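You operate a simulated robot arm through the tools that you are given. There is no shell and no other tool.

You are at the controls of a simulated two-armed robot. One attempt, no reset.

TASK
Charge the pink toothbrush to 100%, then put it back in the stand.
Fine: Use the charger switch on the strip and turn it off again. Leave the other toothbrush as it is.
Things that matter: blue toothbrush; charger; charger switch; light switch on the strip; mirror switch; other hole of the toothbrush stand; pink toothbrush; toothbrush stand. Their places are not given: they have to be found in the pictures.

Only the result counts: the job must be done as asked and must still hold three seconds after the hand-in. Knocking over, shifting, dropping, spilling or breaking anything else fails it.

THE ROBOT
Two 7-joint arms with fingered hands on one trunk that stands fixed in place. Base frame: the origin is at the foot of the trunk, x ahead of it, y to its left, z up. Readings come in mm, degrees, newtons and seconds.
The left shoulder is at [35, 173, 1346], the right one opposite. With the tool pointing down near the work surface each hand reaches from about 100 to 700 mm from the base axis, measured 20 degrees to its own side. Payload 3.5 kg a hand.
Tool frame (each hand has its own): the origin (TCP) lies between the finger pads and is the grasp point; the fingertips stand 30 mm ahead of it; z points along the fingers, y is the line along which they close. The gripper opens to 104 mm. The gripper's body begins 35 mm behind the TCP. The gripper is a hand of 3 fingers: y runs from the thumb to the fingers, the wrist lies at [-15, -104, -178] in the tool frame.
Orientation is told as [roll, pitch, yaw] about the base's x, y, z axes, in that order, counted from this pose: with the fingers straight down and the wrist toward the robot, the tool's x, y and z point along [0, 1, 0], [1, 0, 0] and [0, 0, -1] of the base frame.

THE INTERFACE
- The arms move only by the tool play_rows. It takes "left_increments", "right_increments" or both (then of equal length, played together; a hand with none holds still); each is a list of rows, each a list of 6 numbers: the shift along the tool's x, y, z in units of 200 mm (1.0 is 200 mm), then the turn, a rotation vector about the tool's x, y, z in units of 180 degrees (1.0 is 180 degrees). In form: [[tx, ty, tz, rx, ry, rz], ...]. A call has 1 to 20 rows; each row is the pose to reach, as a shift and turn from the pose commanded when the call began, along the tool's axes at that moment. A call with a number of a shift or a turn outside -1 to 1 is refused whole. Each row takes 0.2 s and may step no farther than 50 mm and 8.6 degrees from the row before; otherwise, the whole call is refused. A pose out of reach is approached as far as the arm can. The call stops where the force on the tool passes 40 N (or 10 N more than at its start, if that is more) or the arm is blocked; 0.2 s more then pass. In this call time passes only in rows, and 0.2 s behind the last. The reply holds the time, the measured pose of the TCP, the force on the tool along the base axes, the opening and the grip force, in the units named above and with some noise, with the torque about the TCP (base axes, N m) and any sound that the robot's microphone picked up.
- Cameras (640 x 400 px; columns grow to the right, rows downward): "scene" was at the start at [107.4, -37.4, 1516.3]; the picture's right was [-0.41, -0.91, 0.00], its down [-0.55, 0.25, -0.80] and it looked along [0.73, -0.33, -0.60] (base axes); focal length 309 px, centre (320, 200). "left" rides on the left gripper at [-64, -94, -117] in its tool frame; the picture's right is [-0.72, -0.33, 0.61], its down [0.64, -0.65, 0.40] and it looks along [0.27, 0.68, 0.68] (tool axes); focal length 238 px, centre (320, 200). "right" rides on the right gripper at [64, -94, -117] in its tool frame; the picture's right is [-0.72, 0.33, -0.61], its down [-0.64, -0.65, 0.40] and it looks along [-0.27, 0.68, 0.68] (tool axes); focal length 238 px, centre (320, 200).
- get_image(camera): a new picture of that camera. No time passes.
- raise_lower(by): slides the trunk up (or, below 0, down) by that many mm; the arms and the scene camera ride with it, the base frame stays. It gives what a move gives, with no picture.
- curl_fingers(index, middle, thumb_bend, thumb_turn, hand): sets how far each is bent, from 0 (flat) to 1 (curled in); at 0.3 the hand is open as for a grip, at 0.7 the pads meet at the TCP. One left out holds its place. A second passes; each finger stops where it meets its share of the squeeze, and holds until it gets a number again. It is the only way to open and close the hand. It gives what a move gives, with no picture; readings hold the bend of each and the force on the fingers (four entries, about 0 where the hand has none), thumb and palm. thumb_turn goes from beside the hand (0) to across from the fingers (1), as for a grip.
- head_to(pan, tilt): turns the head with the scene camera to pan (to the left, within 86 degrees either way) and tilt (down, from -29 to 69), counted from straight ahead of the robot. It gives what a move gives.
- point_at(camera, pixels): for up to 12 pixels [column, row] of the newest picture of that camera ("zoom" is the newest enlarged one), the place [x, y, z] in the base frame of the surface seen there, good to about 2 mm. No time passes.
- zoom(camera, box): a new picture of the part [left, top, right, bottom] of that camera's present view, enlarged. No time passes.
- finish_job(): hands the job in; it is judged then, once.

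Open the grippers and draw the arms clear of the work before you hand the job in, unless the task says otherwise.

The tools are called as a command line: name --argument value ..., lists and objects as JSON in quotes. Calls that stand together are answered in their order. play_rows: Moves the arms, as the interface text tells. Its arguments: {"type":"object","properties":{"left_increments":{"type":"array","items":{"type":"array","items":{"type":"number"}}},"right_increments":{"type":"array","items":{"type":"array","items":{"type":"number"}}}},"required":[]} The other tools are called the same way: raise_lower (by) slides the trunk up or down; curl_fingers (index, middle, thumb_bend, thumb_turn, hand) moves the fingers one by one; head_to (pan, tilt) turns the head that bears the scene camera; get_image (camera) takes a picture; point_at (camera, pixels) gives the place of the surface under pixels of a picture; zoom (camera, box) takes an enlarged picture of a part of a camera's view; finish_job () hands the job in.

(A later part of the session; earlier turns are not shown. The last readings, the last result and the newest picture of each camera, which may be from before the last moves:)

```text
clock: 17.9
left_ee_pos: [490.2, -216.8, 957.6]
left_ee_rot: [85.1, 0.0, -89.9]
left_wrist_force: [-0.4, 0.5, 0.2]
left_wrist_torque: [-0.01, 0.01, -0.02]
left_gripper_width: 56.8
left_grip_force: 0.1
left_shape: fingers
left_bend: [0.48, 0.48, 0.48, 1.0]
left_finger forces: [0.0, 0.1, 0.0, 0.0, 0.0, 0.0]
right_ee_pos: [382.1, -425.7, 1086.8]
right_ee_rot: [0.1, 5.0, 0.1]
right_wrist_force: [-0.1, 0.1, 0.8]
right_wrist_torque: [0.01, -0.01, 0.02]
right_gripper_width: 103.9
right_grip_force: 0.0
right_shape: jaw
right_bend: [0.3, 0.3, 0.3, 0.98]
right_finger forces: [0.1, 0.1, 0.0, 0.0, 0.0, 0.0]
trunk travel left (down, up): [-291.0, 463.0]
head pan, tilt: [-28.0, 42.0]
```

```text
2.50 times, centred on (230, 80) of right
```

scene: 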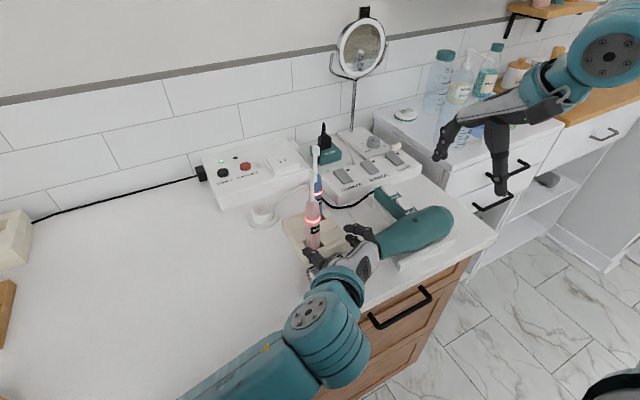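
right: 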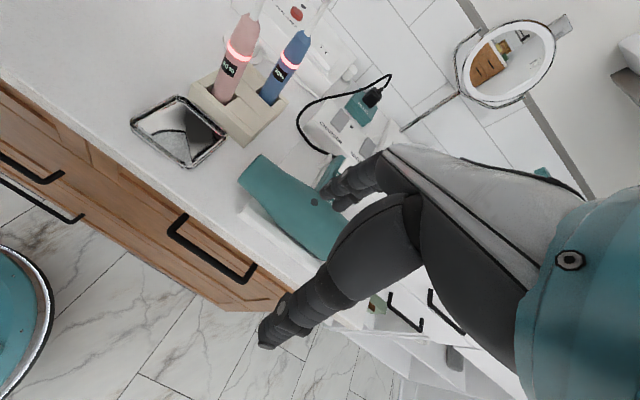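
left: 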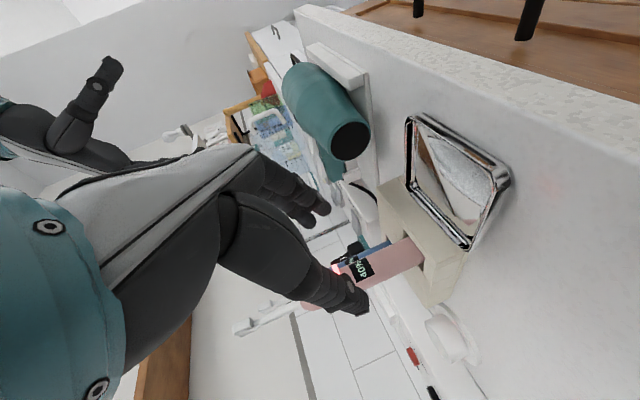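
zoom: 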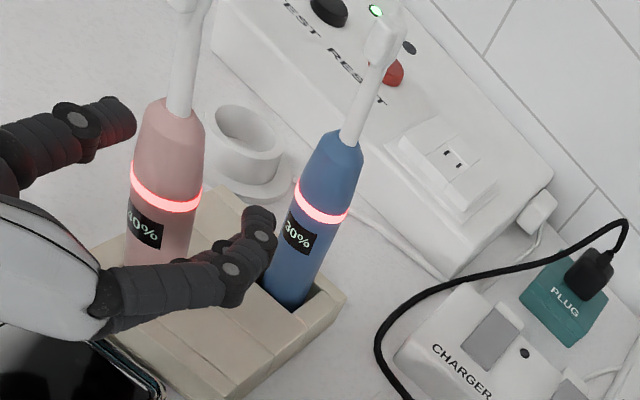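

The view is clear: brush at (255,300), thumb tip (183,288), fingertips (308,222) and (310,255). I measure these before closing.

zoom --camera "scene" --box '[285, 180, 375, 250]'

```text
5.71 times, centred on (330, 215) of scene
```

zoom: 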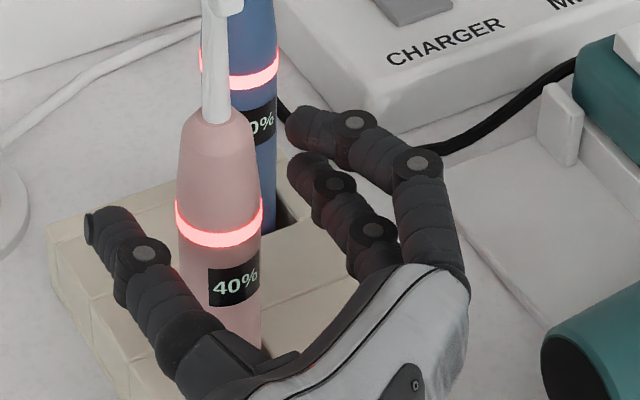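

point_at --camera "zoom" --pixels '[[288, 122], [300, 115], [355, 120], [418, 160], [292, 165], [335, 183], [372, 228], [92, 230], [115, 212], [145, 250], [220, 250], [215, 130]]'

```text
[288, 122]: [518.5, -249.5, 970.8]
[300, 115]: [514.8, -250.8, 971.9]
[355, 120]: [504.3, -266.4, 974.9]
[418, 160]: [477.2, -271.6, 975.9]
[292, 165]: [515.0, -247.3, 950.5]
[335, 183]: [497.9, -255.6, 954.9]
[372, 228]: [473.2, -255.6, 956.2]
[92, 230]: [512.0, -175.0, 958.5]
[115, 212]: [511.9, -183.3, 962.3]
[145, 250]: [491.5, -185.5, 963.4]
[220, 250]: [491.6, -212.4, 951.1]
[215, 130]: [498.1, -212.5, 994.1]
```

The fingertips will close at about 15-16 mm ahead of the TCP and the brush axis is 13 mm ahead; I back off 2.5 mm more and then close in steps.

play_rows --left_increments '[[0, 0, -0.0125, 0, 0, 0]]'

curl_fingers --hand "left" --index 0.58 --middle 0.58 --thumb_bend 0.58

zoom --camera "scene" --box '[285, 180, 375, 250]'

zoom --camera "right" --box '[130, 0, 330, 160]'

```text
clock: 18.3
left_ee_pos: [488.0, -216.7, 957.8]
left_ee_rot: [85.0, 0.0, -89.8]
left_wrist_force: [0.6, 0.9, -0.4]
left_wrist_torque: [0.02, 0.02, 0.0]
left_gripper_width: 56.7
left_grip_force: 0.2
left_shape: fingers
left_bend: [0.48, 0.48, 0.48, 1.0]
left_finger forces: [0.0, 0.1, 0.1, 0.1, 0.0, 0.0]
right_ee_pos: [384.0, -426.2, 1086.7]
right_ee_rot: [0.1, 5.1, 0.0]
right_wrist_force: [0.0, 0.2, 0.7]
right_wrist_torque: [0.03, -0.02, 0.02]
right_gripper_width: 103.5
right_grip_force: 0.0
right_shape: jaw
right_bend: [0.3, 0.3, 0.3, 0.98]
right_finger forces: [0.0, 0.1, 0.0, 0.0, 0.1, 0.0]
trunk travel left (down, up): [-291.0, 463.0]
head pan, tilt: [-28.0, 42.0]
```

```text
clock: 19.3
left_ee_pos: [486.6, -217.2, 957.7]
left_ee_rot: [85.0, 0.0, -89.9]
left_wrist_force: [0.0, -0.3, -0.3]
left_wrist_torque: [0.0, -0.02, -0.04]
left_gripper_width: 34.4
left_grip_force: 0.1
left_shape: fingers
left_bend: [0.57, 0.57, 0.57, 1.0]
left_finger forces: [0.1, 0.0, 0.1, 0.0, 0.0, 0.1]
right_ee_pos: [382.9, -425.5, 1088.1]
right_ee_rot: [0.1, 5.1, 0.2]
right_wrist_force: [0.5, -0.4, 0.8]
right_wrist_torque: [-0.02, 0.0, 0.0]
right_gripper_width: 103.9
right_grip_force: 0.0
right_shape: jaw
right_bend: [0.3, 0.3, 0.3, 0.98]
right_finger forces: [0.0, 0.0, 0.1, 0.0, 0.0, 0.0]
trunk travel left (down, up): [-291.0, 463.0]
head pan, tilt: [-28.0, 42.0]
```

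```text
5.71 times, centred on (330, 215) of scene
```

zoom: 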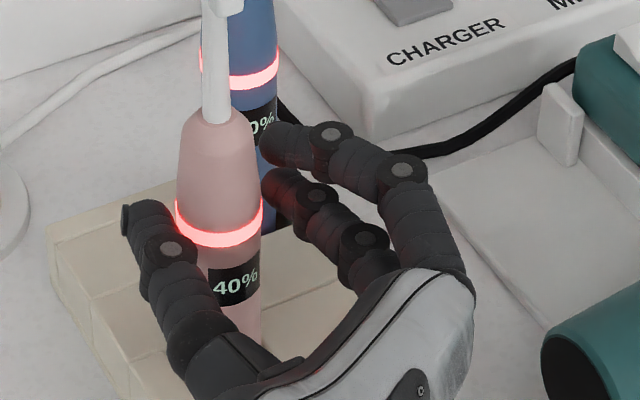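

```text
2.50 times, centred on (230, 80) of right
```

zoom: 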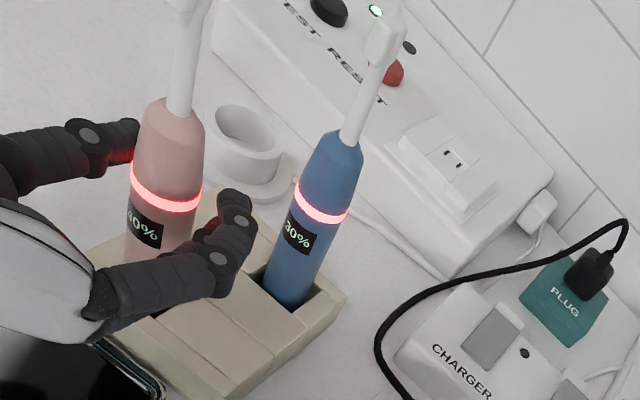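

Fingers are just beside the body on both sides. I close further to 0.63.

curl_fingers --hand "left" --index 0.63 --middle 0.63 --thumb_bend 0.63

zoom --camera "scene" --box '[285, 180, 375, 250]'

zoom --camera "right" --box '[130, 0, 330, 160]'

```text
clock: 20.3
left_ee_pos: [486.6, -217.8, 958.2]
left_ee_rot: [85.0, 0.1, -89.9]
left_wrist_force: [-0.6, 0.0, -0.2]
left_wrist_torque: [-0.02, 0.04, -0.01]
left_gripper_width: 22.6
left_grip_force: 1.4
left_shape: fingers
left_bend: [0.62, 0.62, 0.61, 1.0]
left_finger forces: [0.9, 0.8, 0.0, 0.0, 1.8, 0.0]
right_ee_pos: [383.0, -426.5, 1087.1]
right_ee_rot: [0.0, 5.1, 0.0]
right_wrist_force: [-0.2, 1.0, 0.4]
right_wrist_torque: [0.01, -0.01, 0.02]
right_gripper_width: 103.3
right_grip_force: 0.0
right_shape: jaw
right_bend: [0.3, 0.3, 0.3, 0.98]
right_finger forces: [0.1, 0.1, 0.0, 0.1, 0.1, 0.0]
trunk travel left (down, up): [-291.0, 463.0]
head pan, tilt: [-28.0, 42.0]
```

```text
5.71 times, centred on (330, 215) of scene
```

zoom: 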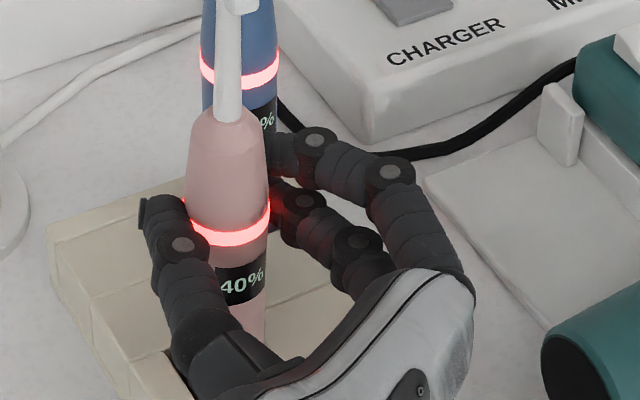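

```text
2.50 times, centred on (230, 80) of right
```

zoom: 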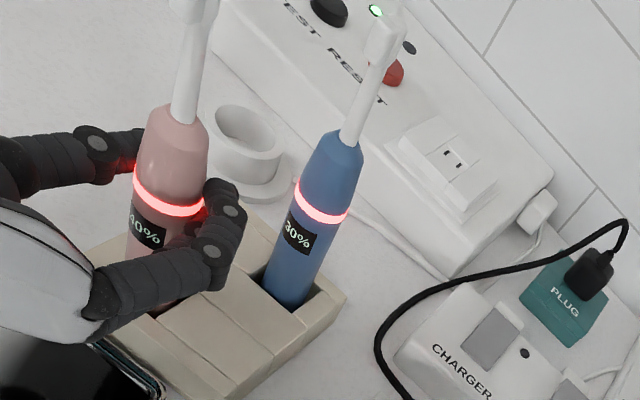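

All three now touch (0.9, 0.8 and 1.8 N). I tighten the grip to firm it up.

curl_fingers --hand "left" --index 0.68 --middle 0.68 --thumb_bend 0.66

zoom --camera "scene" --box '[285, 160, 375, 250]'

zoom --camera "right" --box '[130, 0, 330, 160]'

```text
clock: 21.3
left_ee_pos: [486.9, -217.6, 957.3]
left_ee_rot: [85.0, 0.0, -89.9]
left_wrist_force: [0.2, 0.7, -0.5]
left_wrist_torque: [0.03, -0.03, 0.0]
left_gripper_width: 20.9
left_grip_force: 5.9
left_shape: fingers
left_bend: [0.64, 0.65, 0.61, 1.0]
left_finger forces: [3.0, 3.0, 0.1, 0.0, 5.4, 0.0]
right_ee_pos: [382.6, -424.9, 1086.7]
right_ee_rot: [0.2, 5.1, 0.1]
right_wrist_force: [-0.4, 0.0, -0.7]
right_wrist_torque: [0.0, -0.01, -0.02]
right_gripper_width: 103.7
right_grip_force: 0.1
right_shape: jaw
right_bend: [0.3, 0.3, 0.3, 0.98]
right_finger forces: [0.0, 0.0, 0.0, 0.0, 0.1, 0.0]
trunk travel left (down, up): [-291.0, 463.0]
head pan, tilt: [-28.0, 42.0]
```

```text
4.44 times, centred on (330, 205) of scene
```

zoom: 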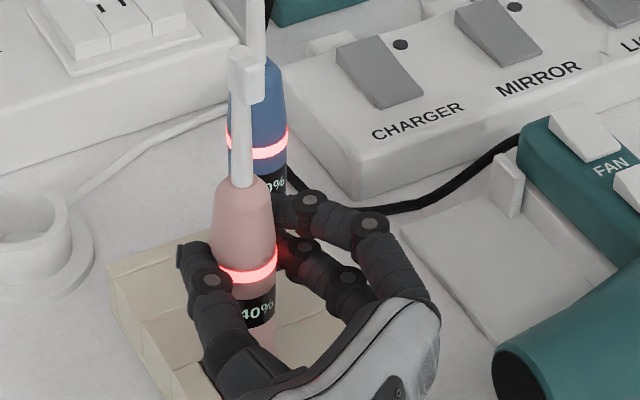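

```text
2.50 times, centred on (230, 80) of right
```

zoom: 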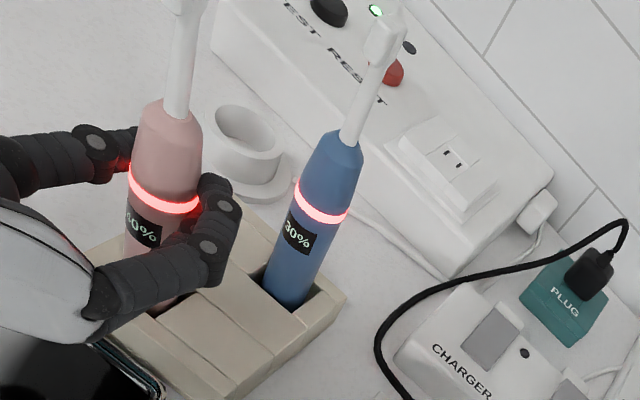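

Firm three-point grip (3.0, 3.0, 5.4 N), brush still upright in its hole. I lift slowly by 60 mm; the grasp pose in the stand was TCP ≈ (487.0, -217.4, 957.8).

play_rows --left_increments '[[0.0249, 0, -0.0022, 0, 0, 0], [0.0498, 0, -0.0044, 0, 0, 0], [0.0996, 0, -0.0087, 0, 0, 0], [0.1494, 0, -0.0131, 0, 0, 0], [0.1992, 0, -0.0174, 0, 0, 0], [0.249, 0, -0.0218, 0, 0, 0], [0.2989, 0, -0.0262, 0, 0, 0]]'

get_image --camera "scene"

zoom --camera "scene" --box '[260, 120, 380, 250]'

zoom --camera "right" --box '[100, 0, 340, 180]'

```text
clock: 22.9
left_ee_pos: [486.2, -218.3, 1017.9]
left_ee_rot: [84.9, 0.0, -90.1]
left_wrist_force: [-0.5, 0.8, -1.7]
left_wrist_torque: [-0.01, 0.01, 0.02]
left_gripper_width: 20.7
left_grip_force: 5.6
left_shape: fingers
left_bend: [0.64, 0.65, 0.61, 1.0]
left_finger forces: [3.2, 2.8, 0.0, 0.0, 5.4, 0.0]
right_ee_pos: [382.9, -426.1, 1087.1]
right_ee_rot: [0.1, 5.1, 0.1]
right_wrist_force: [-0.6, 0.6, -0.3]
right_wrist_torque: [-0.01, 0.0, 0.01]
right_gripper_width: 103.7
right_grip_force: 0.2
right_shape: jaw
right_bend: [0.3, 0.3, 0.3, 0.98]
right_finger forces: [0.1, 0.1, 0.1, 0.1, 0.0, 0.0]
trunk travel left (down, up): [-291.0, 463.0]
head pan, tilt: [-28.0, 42.0]
```

```text
taken
```

scene: 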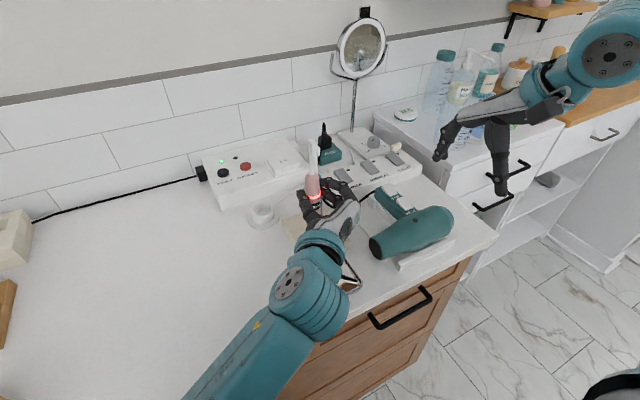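

```text
3.08 times, centred on (320, 185) of scene
```

zoom: 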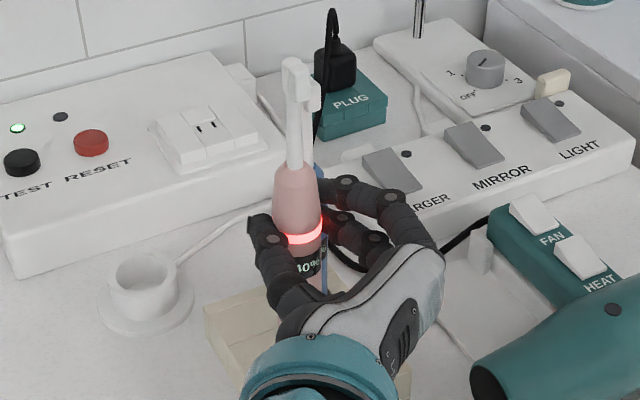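

```text
2.22 times, centred on (220, 90) of right
```

zoom: 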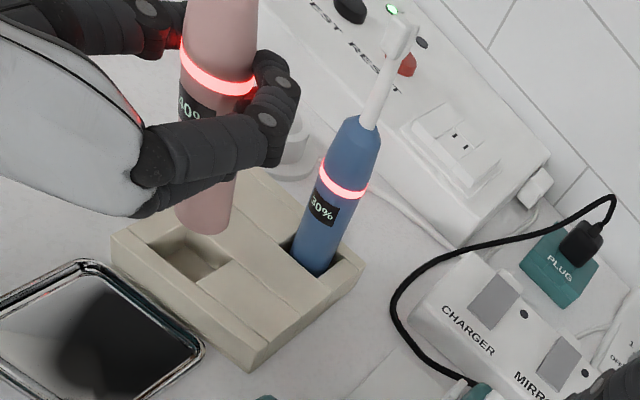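

The brush is out of its hole, seen at (210,120), and the hole floor is visible at (195,260). I measure the hole and the brush's lower body and ring in this zoom.

point_at --camera "zoom" --pixels '[[147, 242], [190, 280], [230, 262], [185, 228], [195, 255], [190, 225], [208, 225], [228, 215], [183, 40], [215, 50], [250, 60], [215, 80]]'

zoom --camera "scene" --box '[295, 130, 345, 200]'

```text
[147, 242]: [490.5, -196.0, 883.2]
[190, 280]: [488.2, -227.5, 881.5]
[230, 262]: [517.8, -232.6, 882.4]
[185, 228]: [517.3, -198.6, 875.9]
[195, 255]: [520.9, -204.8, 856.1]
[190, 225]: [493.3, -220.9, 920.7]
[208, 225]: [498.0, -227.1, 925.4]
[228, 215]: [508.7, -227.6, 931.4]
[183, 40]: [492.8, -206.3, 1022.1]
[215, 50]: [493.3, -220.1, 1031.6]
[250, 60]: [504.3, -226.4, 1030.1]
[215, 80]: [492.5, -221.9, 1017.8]
```

```text
5.71 times, centred on (320, 165) of scene
```

zoom: 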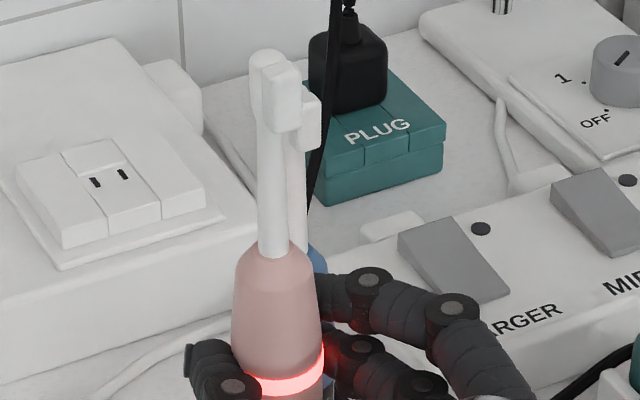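

The brush hangs vertical: axis near (504.5, -214.5), i.e. +18 in x and +3 in y from the TCP, its bottom about 37 mm above the rims. I move it left first (away from the blue brush), then forward to above the charger cup.

play_rows --left_increments '[[0, -0.0967, 0, 0, 0, 0], [0, -0.1933, 0, 0, 0, 0], [0, -0.29, 0, 0, 0, 0], [0.009, -0.2868, 0.1025, 0, 0, 0], [0.0179, -0.2836, 0.2049, 0, 0, 0], [0.0269, -0.2804, 0.3074, 0, 0, 0], [0.0359, -0.2771, 0.4099, 0, 0, 0], [0.0449, -0.2739, 0.5124, 0, 0, 0], [0.0538, -0.2707, 0.6148, 0, 0, 0], [0.0628, -0.2675, 0.7173, 0, 0, 0]]'

get_image --camera "scene"

get_image --camera "right"

get_image --camera "left"

```text
clock: 25.1
left_ee_pos: [633.2, -163.6, 1016.1]
left_ee_rot: [84.9, 0.0, -89.8]
left_wrist_force: [0.5, 0.2, -1.9]
left_wrist_torque: [0.0, 0.01, 0.0]
left_gripper_width: 20.7
left_grip_force: 5.7
left_shape: fingers
left_bend: [0.64, 0.65, 0.61, 1.0]
left_finger forces: [3.2, 2.9, 0.0, 0.0, 5.4, 0.0]
right_ee_pos: [383.1, -425.0, 1086.6]
right_ee_rot: [0.2, 5.1, 0.1]
right_wrist_force: [1.2, 0.6, 0.2]
right_wrist_torque: [0.01, -0.03, 0.0]
right_gripper_width: 103.6
right_grip_force: 0.1
right_shape: jaw
right_bend: [0.3, 0.3, 0.3, 0.98]
right_finger forces: [0.1, 0.0, 0.0, 0.0, 0.0, 0.0]
trunk travel left (down, up): [-291.0, 463.0]
head pan, tilt: [-28.0, 42.0]
```

```text
taken
```

scene: 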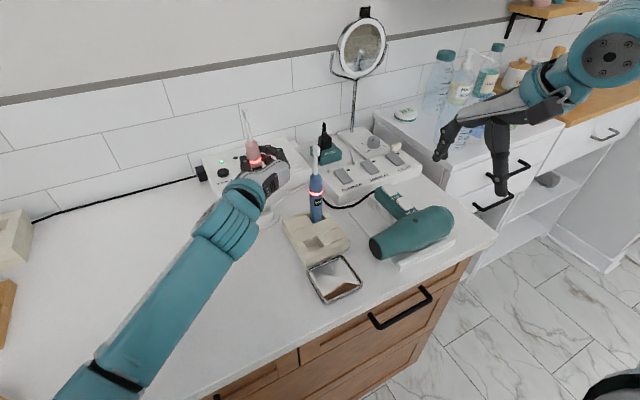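

```text
taken
```

right: 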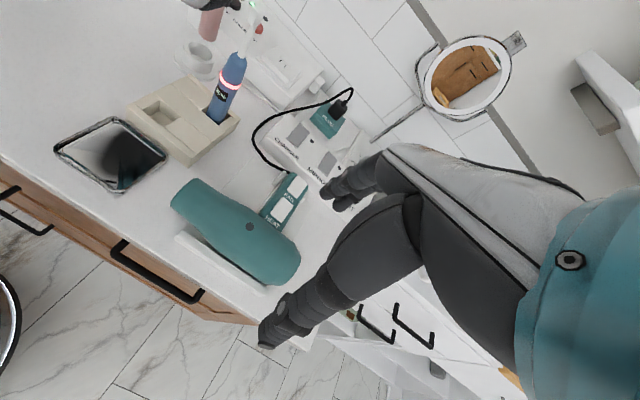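

```text
taken
```

left: 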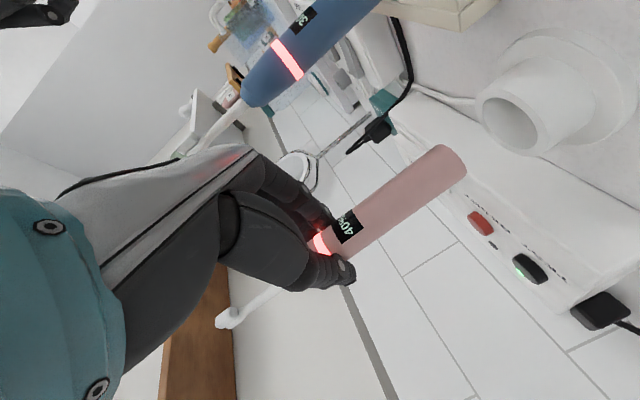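

The left camera shows the brush bottom near (450,170) and the cup mouth near (512,122). I zoom in to measure both for exact alignment.

zoom --camera "left" --box '[320, 60, 600, 260]'

zoom --camera "right" --box '[160, 0, 280, 90]'

```text
2.00 times, centred on (460, 160) of left
```

zoom: 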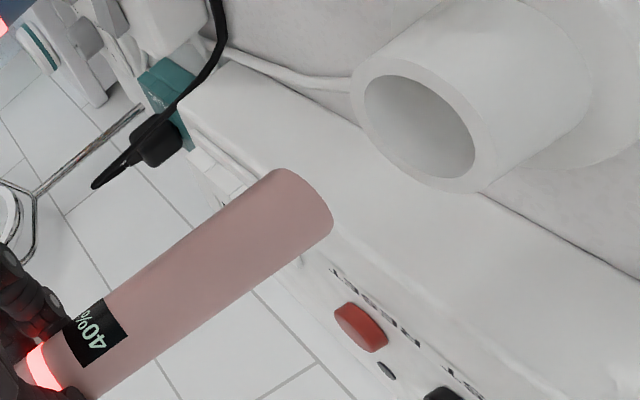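

```text
4.44 times, centred on (220, 45) of right
```

zoom: 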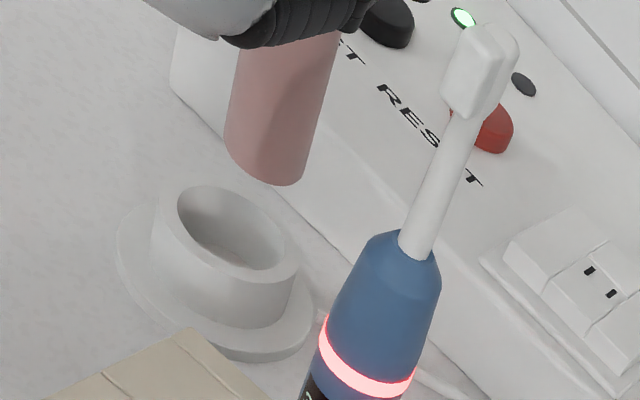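

I measure points on the brush's lower end and the cup rim in this right-camera zoom.

point_at --camera "zoom" --pixels '[[232, 150], [250, 165], [268, 172], [285, 172], [300, 165], [245, 90], [285, 100], [320, 100], [170, 200], [280, 275], [205, 252], [240, 198]]'

zoom --camera "left" --box '[320, 60, 600, 260]'

point_at --camera "zoom" --pixels '[[270, 178], [285, 185], [310, 225], [320, 240], [230, 215], [250, 250], [280, 265], [180, 250], [215, 310], [365, 95], [480, 165], [400, 65]]'

```text
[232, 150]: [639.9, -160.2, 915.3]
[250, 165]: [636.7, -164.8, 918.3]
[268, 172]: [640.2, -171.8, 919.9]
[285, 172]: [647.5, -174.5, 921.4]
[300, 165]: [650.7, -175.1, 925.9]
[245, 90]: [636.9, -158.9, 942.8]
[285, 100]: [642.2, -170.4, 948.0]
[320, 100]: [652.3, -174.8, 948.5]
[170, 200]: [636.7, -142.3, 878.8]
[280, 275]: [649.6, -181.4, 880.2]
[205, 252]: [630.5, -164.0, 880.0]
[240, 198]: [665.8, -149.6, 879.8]
```

```text
2.00 times, centred on (460, 160) of left
```

zoom: 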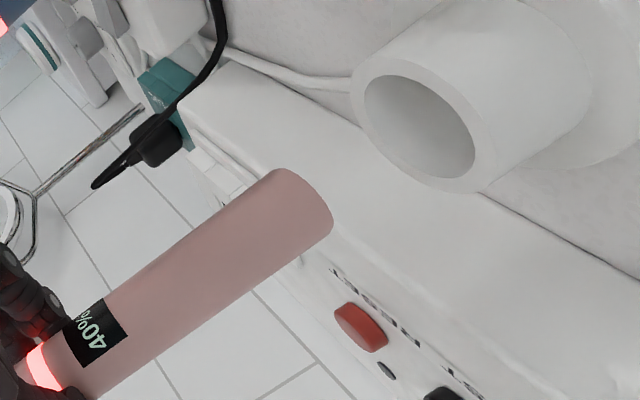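

```text
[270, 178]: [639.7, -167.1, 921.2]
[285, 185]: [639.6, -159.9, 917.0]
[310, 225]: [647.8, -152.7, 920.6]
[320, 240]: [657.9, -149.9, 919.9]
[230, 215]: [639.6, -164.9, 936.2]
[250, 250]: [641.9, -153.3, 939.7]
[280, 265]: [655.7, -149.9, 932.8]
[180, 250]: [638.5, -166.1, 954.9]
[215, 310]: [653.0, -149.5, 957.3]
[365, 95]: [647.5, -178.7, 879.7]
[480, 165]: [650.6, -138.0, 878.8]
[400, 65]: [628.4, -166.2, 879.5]
```

Brush bottom centre is near (650.5, -162.4) and the cup centre near (648.5, -161), with 5.5 mm of play. I correct by (-2, +1.5) and lower 28 mm to just above the rim.

play_rows --left_increments '[[-0.035, -0.0075, -0.0069, 0, 0, 0], [-0.07, -0.0075, -0.0039, 0, 0, 0], [-0.105, -0.0075, -0.0008, 0, 0, 0], [-0.1403, -0.0075, 0.0022, 0, 0, 0]]'

zoom --camera "left" --box '[320, 40, 600, 240]'

zoom --camera "right" --box '[160, 0, 280, 90]'

```text
clock: 26.1
left_ee_pos: [630.1, -164.0, 990.0]
left_ee_rot: [84.9, -0.1, -89.9]
left_wrist_force: [0.2, 0.3, -2.1]
left_wrist_torque: [0.01, 0.01, 0.0]
left_gripper_width: 20.5
left_grip_force: 5.7
left_shape: fingers
left_bend: [0.64, 0.65, 0.61, 1.0]
left_finger forces: [3.1, 2.7, 0.1, 0.0, 5.5, 0.1]
right_ee_pos: [383.3, -425.9, 1087.7]
right_ee_rot: [0.2, 5.2, 0.1]
right_wrist_force: [0.8, 0.0, 0.5]
right_wrist_torque: [0.01, -0.01, -0.02]
right_gripper_width: 103.9
right_grip_force: 0.1
right_shape: jaw
right_bend: [0.3, 0.3, 0.3, 0.98]
right_finger forces: [0.0, 0.0, 0.0, 0.0, 0.0, 0.0]
trunk travel left (down, up): [-291.0, 463.0]
head pan, tilt: [-28.0, 42.0]
```

```text
2.00 times, centred on (460, 140) of left
```

zoom: 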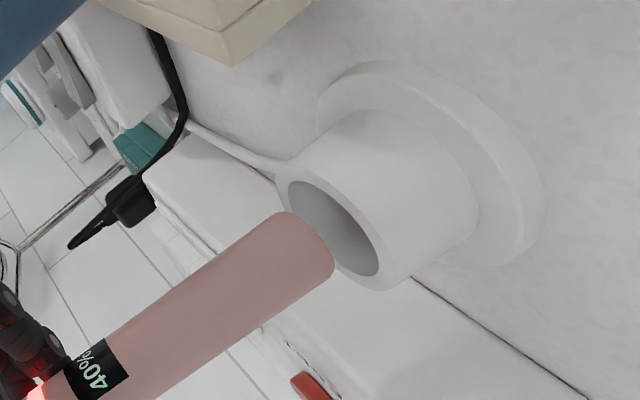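

```text
4.44 times, centred on (220, 45) of right
```

zoom: 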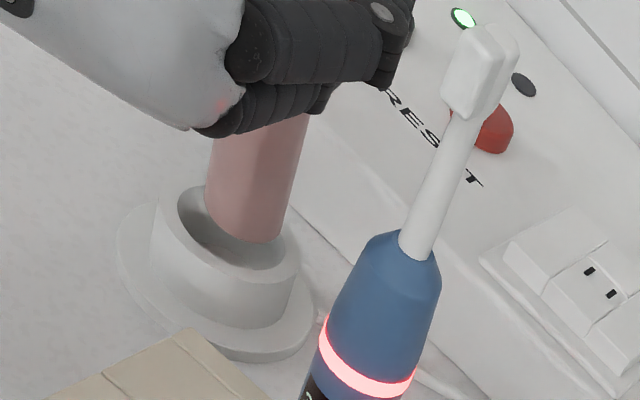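

The bottom hangs about 10 mm above the rim. I measure once more, brush bottom at (207,205), (235,238), (280,230) against the rim in this zoom.

point_at --camera "zoom" --pixels '[[208, 200], [215, 220], [235, 236], [262, 240], [282, 222], [212, 160], [250, 180], [300, 160], [168, 210], [205, 253], [285, 275], [250, 275]]'

zoom --camera "left" --box '[420, 100, 540, 200]'

point_at --camera "zoom" --pixels '[[150, 235], [200, 265], [230, 310], [240, 345], [160, 200], [270, 320], [370, 375], [150, 160], [190, 150], [300, 260], [355, 330], [120, 290]]'

```text
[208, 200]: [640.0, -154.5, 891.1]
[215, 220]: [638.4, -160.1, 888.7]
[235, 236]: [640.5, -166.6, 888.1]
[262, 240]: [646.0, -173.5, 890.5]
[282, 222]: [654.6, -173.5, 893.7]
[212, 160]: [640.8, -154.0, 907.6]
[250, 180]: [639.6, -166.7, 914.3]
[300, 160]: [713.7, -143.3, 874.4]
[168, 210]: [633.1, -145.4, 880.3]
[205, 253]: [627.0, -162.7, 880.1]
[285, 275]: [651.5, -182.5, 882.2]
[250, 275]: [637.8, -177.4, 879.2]
```

```text
4.00 times, centred on (480, 150) of left
```

zoom: 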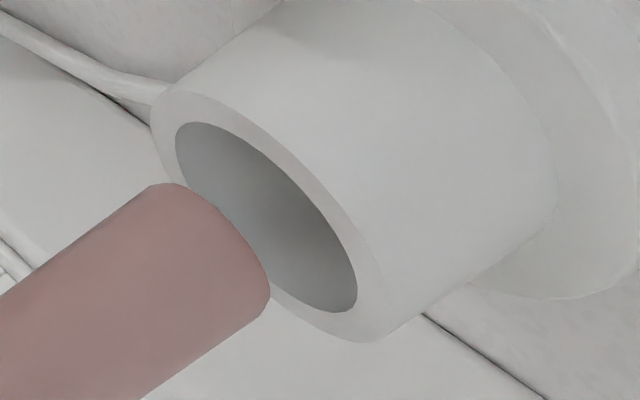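

```text
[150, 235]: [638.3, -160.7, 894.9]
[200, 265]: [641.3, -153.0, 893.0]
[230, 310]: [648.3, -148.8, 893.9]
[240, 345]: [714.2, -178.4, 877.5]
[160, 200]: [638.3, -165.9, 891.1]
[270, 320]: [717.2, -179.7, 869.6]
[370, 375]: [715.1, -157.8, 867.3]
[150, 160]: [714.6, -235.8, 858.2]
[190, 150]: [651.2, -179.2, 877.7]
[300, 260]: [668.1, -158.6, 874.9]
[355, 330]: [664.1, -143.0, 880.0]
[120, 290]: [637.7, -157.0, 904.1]
```

The brush centre is about (651, -161.3) against the cup centre (648.8, -161): 2 mm off in x. I correct that and lower 28 mm into the cup.

play_rows --left_increments '[[-0.0009, 0, -0.01, 0, 0, 0], [-0.0357, 0, -0.0069, 0, 0, 0], [-0.0706, 0, -0.0039, 0, 0, 0], [-0.1054, 0, -0.0008, 0, 0, 0], [-0.1403, 0, 0.0022, 0, 0, 0]]'

zoom --camera "right" --box '[160, 0, 280, 90]'

zoom --camera "left" --box '[320, 40, 600, 240]'

```text
clock: 27.3
left_ee_pos: [627.0, -162.8, 961.3]
left_ee_rot: [85.0, 0.0, -90.0]
left_wrist_force: [-0.9, 0.1, -1.9]
left_wrist_torque: [-0.02, 0.06, 0.02]
left_gripper_width: 20.9
left_grip_force: 5.5
left_shape: fingers
left_bend: [0.64, 0.65, 0.61, 1.0]
left_finger forces: [3.2, 2.7, 0.1, 0.1, 5.4, 0.1]
right_ee_pos: [383.2, -425.4, 1085.8]
right_ee_rot: [0.1, 5.0, 0.2]
right_wrist_force: [-0.1, 0.7, -0.2]
right_wrist_torque: [0.01, 0.01, 0.0]
right_gripper_width: 103.8
right_grip_force: 0.1
right_shape: jaw
right_bend: [0.3, 0.3, 0.3, 0.98]
right_finger forces: [0.1, 0.0, 0.0, 0.0, 0.1, 0.1]
trunk travel left (down, up): [-291.0, 463.0]
head pan, tilt: [-28.0, 42.0]
```

```text
4.44 times, centred on (220, 45) of right
```

zoom: 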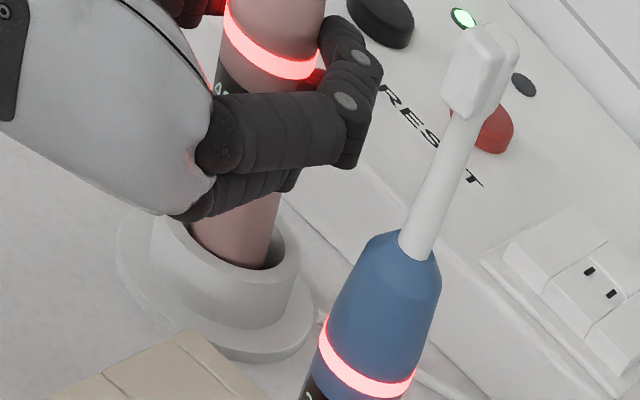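

```text
2.00 times, centred on (460, 140) of left
```

zoom: 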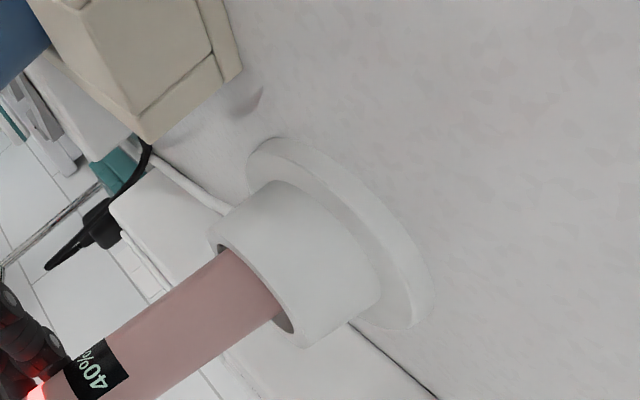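

The brush is inside the cup, TCP at z 961; by the stand's geometry the floor contact should come near 956.6. I lower 4 mm more in small rows and watch the force.

play_rows --left_increments '[[-0.0075, 0, 0.0006, 0, 0, 0], [-0.0149, 0, 0.0013, 0, 0, 0], [-0.0199, 0, 0.0017, 0, 0, 0]]'

```text
clock: 28.1
left_ee_pos: [627.0, -161.4, 957.5]
left_ee_rot: [85.0, 0.0, -89.9]
left_wrist_force: [0.6, 0.3, 1.9]
left_wrist_torque: [-0.03, -0.01, -0.01]
left_gripper_width: 20.5
left_grip_force: 5.8
left_shape: fingers
left_bend: [0.64, 0.65, 0.61, 1.0]
left_finger forces: [3.3, 2.9, 0.0, 0.0, 5.5, 0.0]
right_ee_pos: [383.5, -425.6, 1087.8]
right_ee_rot: [0.1, 5.0, 0.1]
right_wrist_force: [-0.2, -1.1, 0.6]
right_wrist_torque: [0.0, 0.01, -0.01]
right_gripper_width: 103.8
right_grip_force: 0.0
right_shape: jaw
right_bend: [0.3, 0.3, 0.3, 0.98]
right_finger forces: [0.0, 0.1, 0.0, 0.0, 0.1, 0.1]
trunk travel left (down, up): [-291.0, 463.0]
head pan, tilt: [-28.0, 42.0]
```

The z force flipped from -1.9 to +1.9 N: the brush stands on the cup floor. I keep holding it there with the left hand and form a pointing index on the right hand, then look at it.

curl_fingers --hand "right" --index 0.2 --middle 1.0 --thumb_bend 0.9

head_to --pan -35 --tilt 40

get_image --camera "scene"

get_image --camera "right"

```text
clock: 29.1
left_ee_pos: [628.2, -160.8, 958.1]
left_ee_rot: [85.1, 0.1, -89.8]
left_wrist_force: [0.7, -0.1, 2.1]
left_wrist_torque: [0.0, -0.06, 0.0]
left_gripper_width: 20.7
left_grip_force: 6.1
left_shape: fingers
left_bend: [0.64, 0.65, 0.61, 1.0]
left_finger forces: [3.6, 3.0, 0.0, 0.0, 5.5, 0.0]
right_ee_pos: [381.0, -425.2, 1087.1]
right_ee_rot: [0.1, 5.0, 0.1]
right_wrist_force: [0.5, 0.5, -0.8]
right_wrist_torque: [-0.02, -0.02, 0.02]
right_gripper_width: 34.7
right_grip_force: 0.2
right_shape: fingers
right_bend: [0.2, 1.0, 0.9, 0.98]
right_finger forces: [0.0, 0.0, 0.1, 0.0, 0.0, 0.0]
trunk travel left (down, up): [-291.0, 463.0]
head pan, tilt: [-28.0, 42.0]
```

```text
clock: 29.7
left_ee_pos: [626.8, -162.4, 957.4]
left_ee_rot: [85.1, 0.0, -89.9]
left_wrist_force: [1.6, -1.0, 2.5]
left_wrist_torque: [-0.01, -0.03, -0.03]
left_gripper_width: 20.6
left_grip_force: 6.0
left_shape: fingers
left_bend: [0.64, 0.65, 0.61, 1.0]
left_finger forces: [3.5, 3.0, 0.1, 0.0, 5.5, 0.0]
right_ee_pos: [382.4, -425.8, 1087.2]
right_ee_rot: [0.1, 5.0, 0.1]
right_wrist_force: [-0.3, 0.0, -0.1]
right_wrist_torque: [-0.01, 0.02, -0.01]
right_gripper_width: 34.4
right_grip_force: 0.0
right_shape: fingers
right_bend: [0.2, 1.0, 0.9, 0.98]
right_finger forces: [0.0, 0.1, 0.0, 0.0, 0.1, 0.0]
trunk travel left (down, up): [-291.0, 463.0]
head pan, tilt: [-35.0, 40.0]
```

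```text
taken
```

scene: 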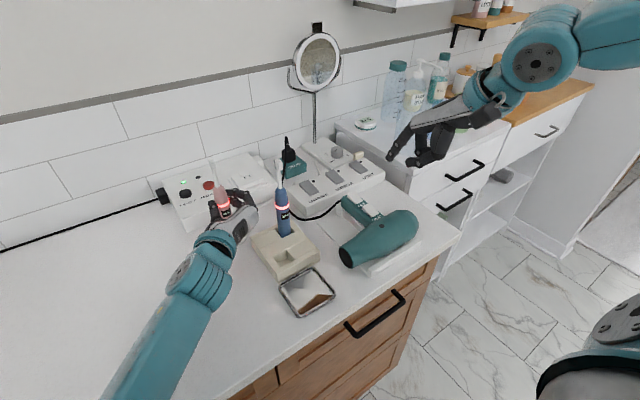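

```text
taken
```

right: 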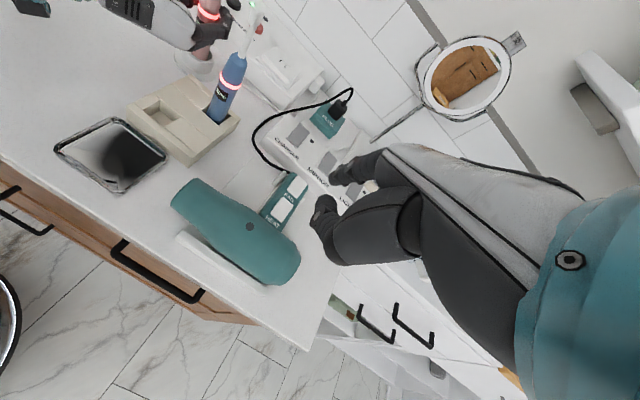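

I measure the right index fingertip and curled parts in the scene picture, near (390,157), plus the hairdryer handle with FAN/HEAT.

zoom --camera "scene" --box '[370, 80, 490, 180]'

zoom --camera "right" --box '[240, 120, 420, 280]'

```text
4.00 times, centred on (430, 130) of scene
```

zoom: 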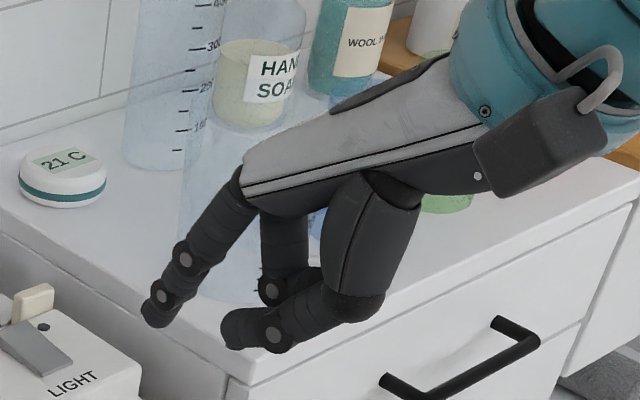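

```text
2.50 times, centred on (330, 200) of right
```

zoom: 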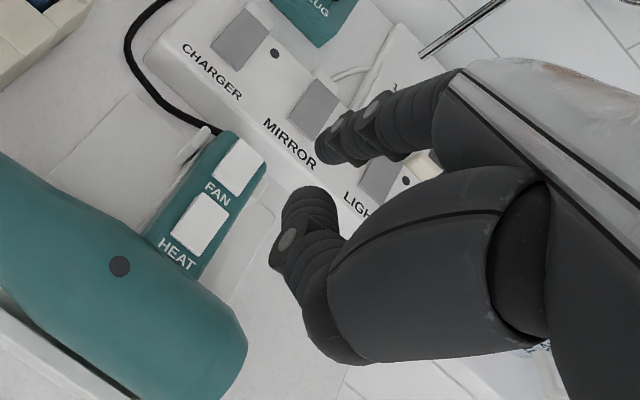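

point_at --camera "zoom" --pixels '[[238, 165], [200, 220], [255, 165], [205, 255], [228, 135], [150, 240], [190, 150], [240, 40], [232, 62], [270, 15], [222, 35], [245, 70]]'

zoom --camera "scene" --box '[370, 80, 490, 180]'

point_at --camera "zoom" --pixels '[[150, 318], [160, 325], [165, 295], [185, 258], [228, 340], [275, 337], [350, 310], [270, 290], [245, 180], [385, 185], [350, 230], [540, 140]]'

```text
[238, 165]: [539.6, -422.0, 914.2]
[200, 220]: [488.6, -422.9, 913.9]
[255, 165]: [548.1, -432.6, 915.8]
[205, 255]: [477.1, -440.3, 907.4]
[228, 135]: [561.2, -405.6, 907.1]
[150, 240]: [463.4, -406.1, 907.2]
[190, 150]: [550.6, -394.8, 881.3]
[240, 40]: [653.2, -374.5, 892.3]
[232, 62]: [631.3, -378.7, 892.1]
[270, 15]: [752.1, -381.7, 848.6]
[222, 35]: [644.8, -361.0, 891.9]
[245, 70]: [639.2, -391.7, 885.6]
```

```text
4.00 times, centred on (430, 130) of scene
```

zoom: 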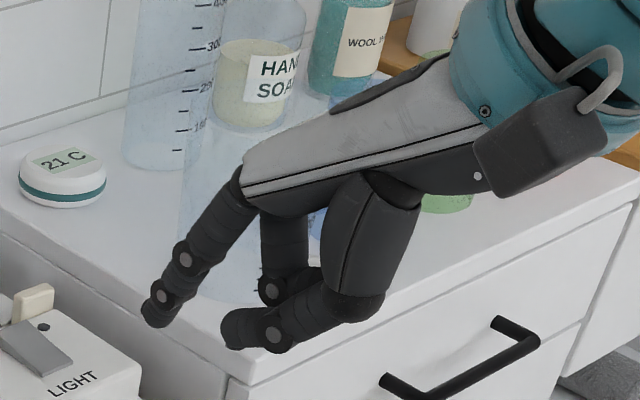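

```text
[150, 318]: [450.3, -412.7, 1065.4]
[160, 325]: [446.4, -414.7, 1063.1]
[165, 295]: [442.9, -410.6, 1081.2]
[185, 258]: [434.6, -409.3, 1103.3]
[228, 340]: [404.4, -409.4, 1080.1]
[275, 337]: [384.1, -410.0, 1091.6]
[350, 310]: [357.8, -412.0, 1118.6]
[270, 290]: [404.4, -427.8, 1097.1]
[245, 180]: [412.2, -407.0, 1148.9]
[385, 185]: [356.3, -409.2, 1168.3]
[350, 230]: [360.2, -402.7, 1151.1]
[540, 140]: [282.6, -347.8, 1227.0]
```

The index tip is now only about 18 mm lower than the curled thumb. I bend the index to 0.35 (tip deeper) and tuck the thumb fully to gain clearance.

curl_fingers --hand "right" --index 0.35 --thumb_bend 1.0

zoom --camera "scene" --box '[370, 80, 490, 180]'

```text
clock: 30.7
left_ee_pos: [627.1, -162.6, 957.1]
left_ee_rot: [85.0, 0.0, -89.9]
left_wrist_force: [0.4, -1.8, 3.3]
left_wrist_torque: [-0.01, -0.08, -0.01]
left_gripper_width: 20.7
left_grip_force: 6.2
left_shape: fingers
left_bend: [0.64, 0.65, 0.61, 1.0]
left_finger forces: [3.4, 2.9, 0.0, 0.0, 5.5, 0.0]
right_ee_pos: [383.4, -425.5, 1087.1]
right_ee_rot: [0.1, 5.1, 0.1]
right_wrist_force: [0.4, -0.1, -0.1]
right_wrist_torque: [-0.01, 0.06, 0.0]
right_gripper_width: 26.1
right_grip_force: 0.0
right_shape: fingers
right_bend: [0.31, 1.0, 0.98, 0.97]
right_finger forces: [0.0, 0.0, 0.0, 0.0, 0.1, 0.0]
trunk travel left (down, up): [-291.0, 463.0]
head pan, tilt: [-35.0, 40.0]
```

```text
4.00 times, centred on (430, 130) of scene
```

zoom: 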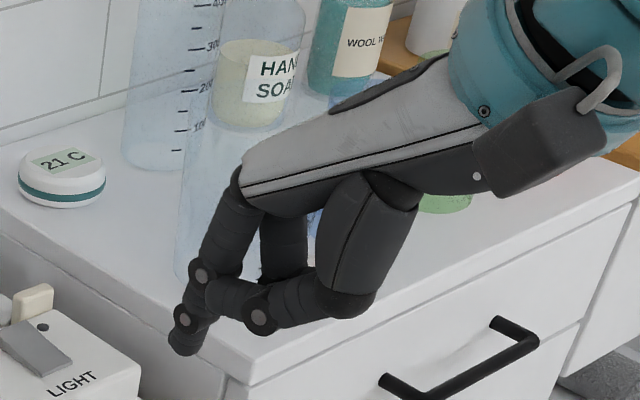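

The index now points down with the thumb resting behind it. I measure the tip at (183,350) and the thumb's lowest part at (258,325).

point_at --camera "zoom" --pixels '[[180, 348], [188, 352], [190, 335], [200, 325], [183, 316], [200, 275], [262, 330], [240, 318], [275, 325], [330, 312], [175, 335], [258, 315]]'

```text
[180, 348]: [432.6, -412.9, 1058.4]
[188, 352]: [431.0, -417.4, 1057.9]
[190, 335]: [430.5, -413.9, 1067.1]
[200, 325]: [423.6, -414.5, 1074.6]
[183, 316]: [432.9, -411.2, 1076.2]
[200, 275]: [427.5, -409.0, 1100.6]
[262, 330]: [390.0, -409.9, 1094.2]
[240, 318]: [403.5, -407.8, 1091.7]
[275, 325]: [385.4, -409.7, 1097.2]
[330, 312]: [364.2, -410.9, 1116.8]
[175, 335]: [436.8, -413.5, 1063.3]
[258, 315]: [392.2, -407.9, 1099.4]
```

Fingertip is at TCP + (49, 5.5, -32) with the thumb 33 mm higher. Before approaching the strip I check where the mirror and its pole stand.

point_at --camera "scene" --pixels '[[316, 62], [298, 62], [336, 60], [316, 88], [315, 110], [315, 135], [336, 153], [318, 28], [288, 85], [290, 160], [287, 140], [358, 157]]'

```text
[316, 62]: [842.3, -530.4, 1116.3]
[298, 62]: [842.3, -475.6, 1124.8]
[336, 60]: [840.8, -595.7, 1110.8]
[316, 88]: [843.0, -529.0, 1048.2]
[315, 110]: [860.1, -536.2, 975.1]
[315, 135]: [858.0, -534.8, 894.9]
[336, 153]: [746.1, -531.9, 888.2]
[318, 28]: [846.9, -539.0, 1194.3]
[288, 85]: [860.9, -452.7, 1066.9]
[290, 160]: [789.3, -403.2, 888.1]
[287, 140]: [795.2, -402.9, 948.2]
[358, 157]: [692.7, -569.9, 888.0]
```

The mirror and plug are well beyond x 790, out of the way. I move the right hand toward a point above the CHARGER rocker in two legs, staying well above the hairdryer.

play_rows --right_increments '[[0.0269, 0.1499, 0.0413, 0, 0, 0], [0.0538, 0.2998, 0.0825, 0, 0, 0], [0.0806, 0.4496, 0.1238, 0, 0, 0], [0.1075, 0.5995, 0.165, 0, 0, 0]]'

play_rows --right_increments '[[0.0269, 0.1499, 0.0413, 0, 0, 0], [0.0538, 0.2998, 0.0825, 0, 0, 0], [0.0806, 0.4496, 0.1238, 0, 0, 0], [0.1075, 0.5995, 0.165, 0, 0, 0]]'

get_image --camera "scene"

get_image --camera "right"

```text
clock: 31.7
left_ee_pos: [627.5, -163.1, 957.3]
left_ee_rot: [85.1, 0.0, -90.0]
left_wrist_force: [0.5, -0.5, 2.2]
left_wrist_torque: [-0.05, -0.04, 0.0]
left_gripper_width: 20.8
left_grip_force: 6.1
left_shape: fingers
left_bend: [0.64, 0.65, 0.61, 1.0]
left_finger forces: [3.5, 3.1, 0.0, 0.1, 5.4, 0.0]
right_ee_pos: [500.0, -402.3, 1045.3]
right_ee_rot: [0.1, 5.1, 0.0]
right_wrist_force: [0.3, 0.5, 0.4]
right_wrist_torque: [-0.01, -0.03, -0.04]
right_gripper_width: 26.3
right_grip_force: 0.1
right_shape: fingers
right_bend: [0.31, 1.0, 0.98, 0.97]
right_finger forces: [0.0, 0.0, 0.1, 0.0, 0.0, 0.1]
trunk travel left (down, up): [-291.0, 463.0]
head pan, tilt: [-35.0, 40.0]
```

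```text
clock: 32.7
left_ee_pos: [628.4, -163.3, 956.9]
left_ee_rot: [85.0, 0.0, -90.1]
left_wrist_force: [1.6, 0.0, 2.4]
left_wrist_torque: [-0.03, -0.02, 0.01]
left_gripper_width: 20.6
left_grip_force: 5.9
left_shape: fingers
left_bend: [0.64, 0.65, 0.61, 1.0]
left_finger forces: [3.5, 3.0, 0.0, 0.1, 5.6, 0.0]
right_ee_pos: [617.0, -382.5, 1000.4]
right_ee_rot: [0.1, 5.1, 0.1]
right_wrist_force: [-0.7, 0.5, 0.1]
right_wrist_torque: [-0.01, 0.0, -0.01]
right_gripper_width: 26.1
right_grip_force: 0.0
right_shape: fingers
right_bend: [0.31, 1.0, 0.98, 0.97]
right_finger forces: [0.0, 0.0, 0.0, 0.1, 0.0, 0.0]
trunk travel left (down, up): [-291.0, 463.0]
head pan, tilt: [-35.0, 40.0]
```

```text
taken
```

scene: 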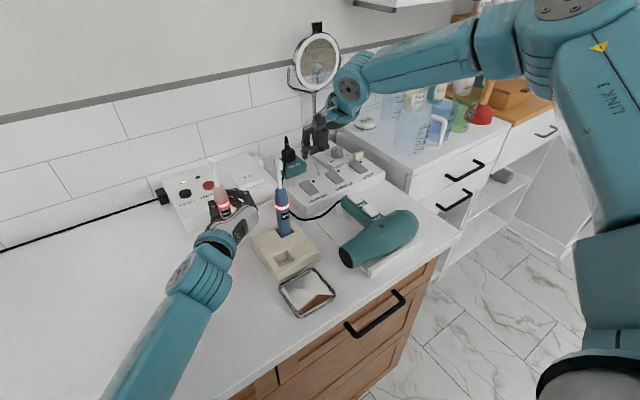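

```text
taken
```

right: 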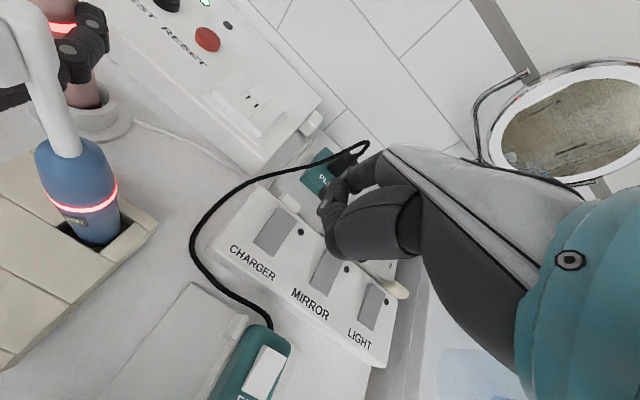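

The right hand is above the strip; its camera box stays about 40 mm to the right of the blue brush. I zoom in to check the fingertip over the CHARGER rocker at (310,187).

zoom --camera "scene" --box '[270, 100, 400, 210]'

point_at --camera "zoom" --pixels '[[165, 268], [172, 275], [180, 272], [160, 250], [185, 255], [170, 230], [230, 240], [250, 250]]'

```text
3.64 times, centred on (335, 155) of scene
```

zoom: 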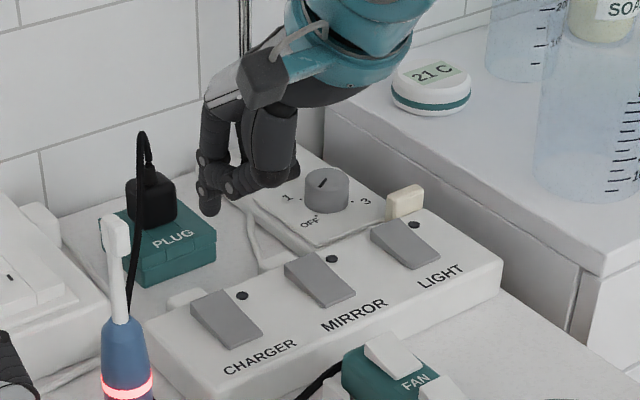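

```text
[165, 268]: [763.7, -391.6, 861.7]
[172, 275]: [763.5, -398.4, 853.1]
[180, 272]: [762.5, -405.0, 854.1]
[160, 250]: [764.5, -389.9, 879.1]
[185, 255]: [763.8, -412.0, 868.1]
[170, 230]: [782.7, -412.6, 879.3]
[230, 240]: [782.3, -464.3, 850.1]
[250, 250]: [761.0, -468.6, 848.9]
```

The fingertip is seen at about (207,208) in the zoom. I measure it there, and the rocker once more.

point_at --camera "zoom" --pixels '[[205, 210], [212, 212], [207, 195], [203, 205], [230, 188], [210, 290], [225, 290], [197, 297], [250, 335], [220, 320], [242, 296], [252, 70]]'

```text
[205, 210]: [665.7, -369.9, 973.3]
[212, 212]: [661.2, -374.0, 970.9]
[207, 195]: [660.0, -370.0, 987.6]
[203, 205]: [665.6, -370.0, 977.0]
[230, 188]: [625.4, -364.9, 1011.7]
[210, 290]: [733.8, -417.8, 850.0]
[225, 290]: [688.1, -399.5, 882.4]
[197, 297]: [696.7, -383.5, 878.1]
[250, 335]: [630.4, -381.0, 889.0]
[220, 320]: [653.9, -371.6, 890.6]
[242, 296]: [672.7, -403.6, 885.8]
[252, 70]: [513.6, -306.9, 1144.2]
```

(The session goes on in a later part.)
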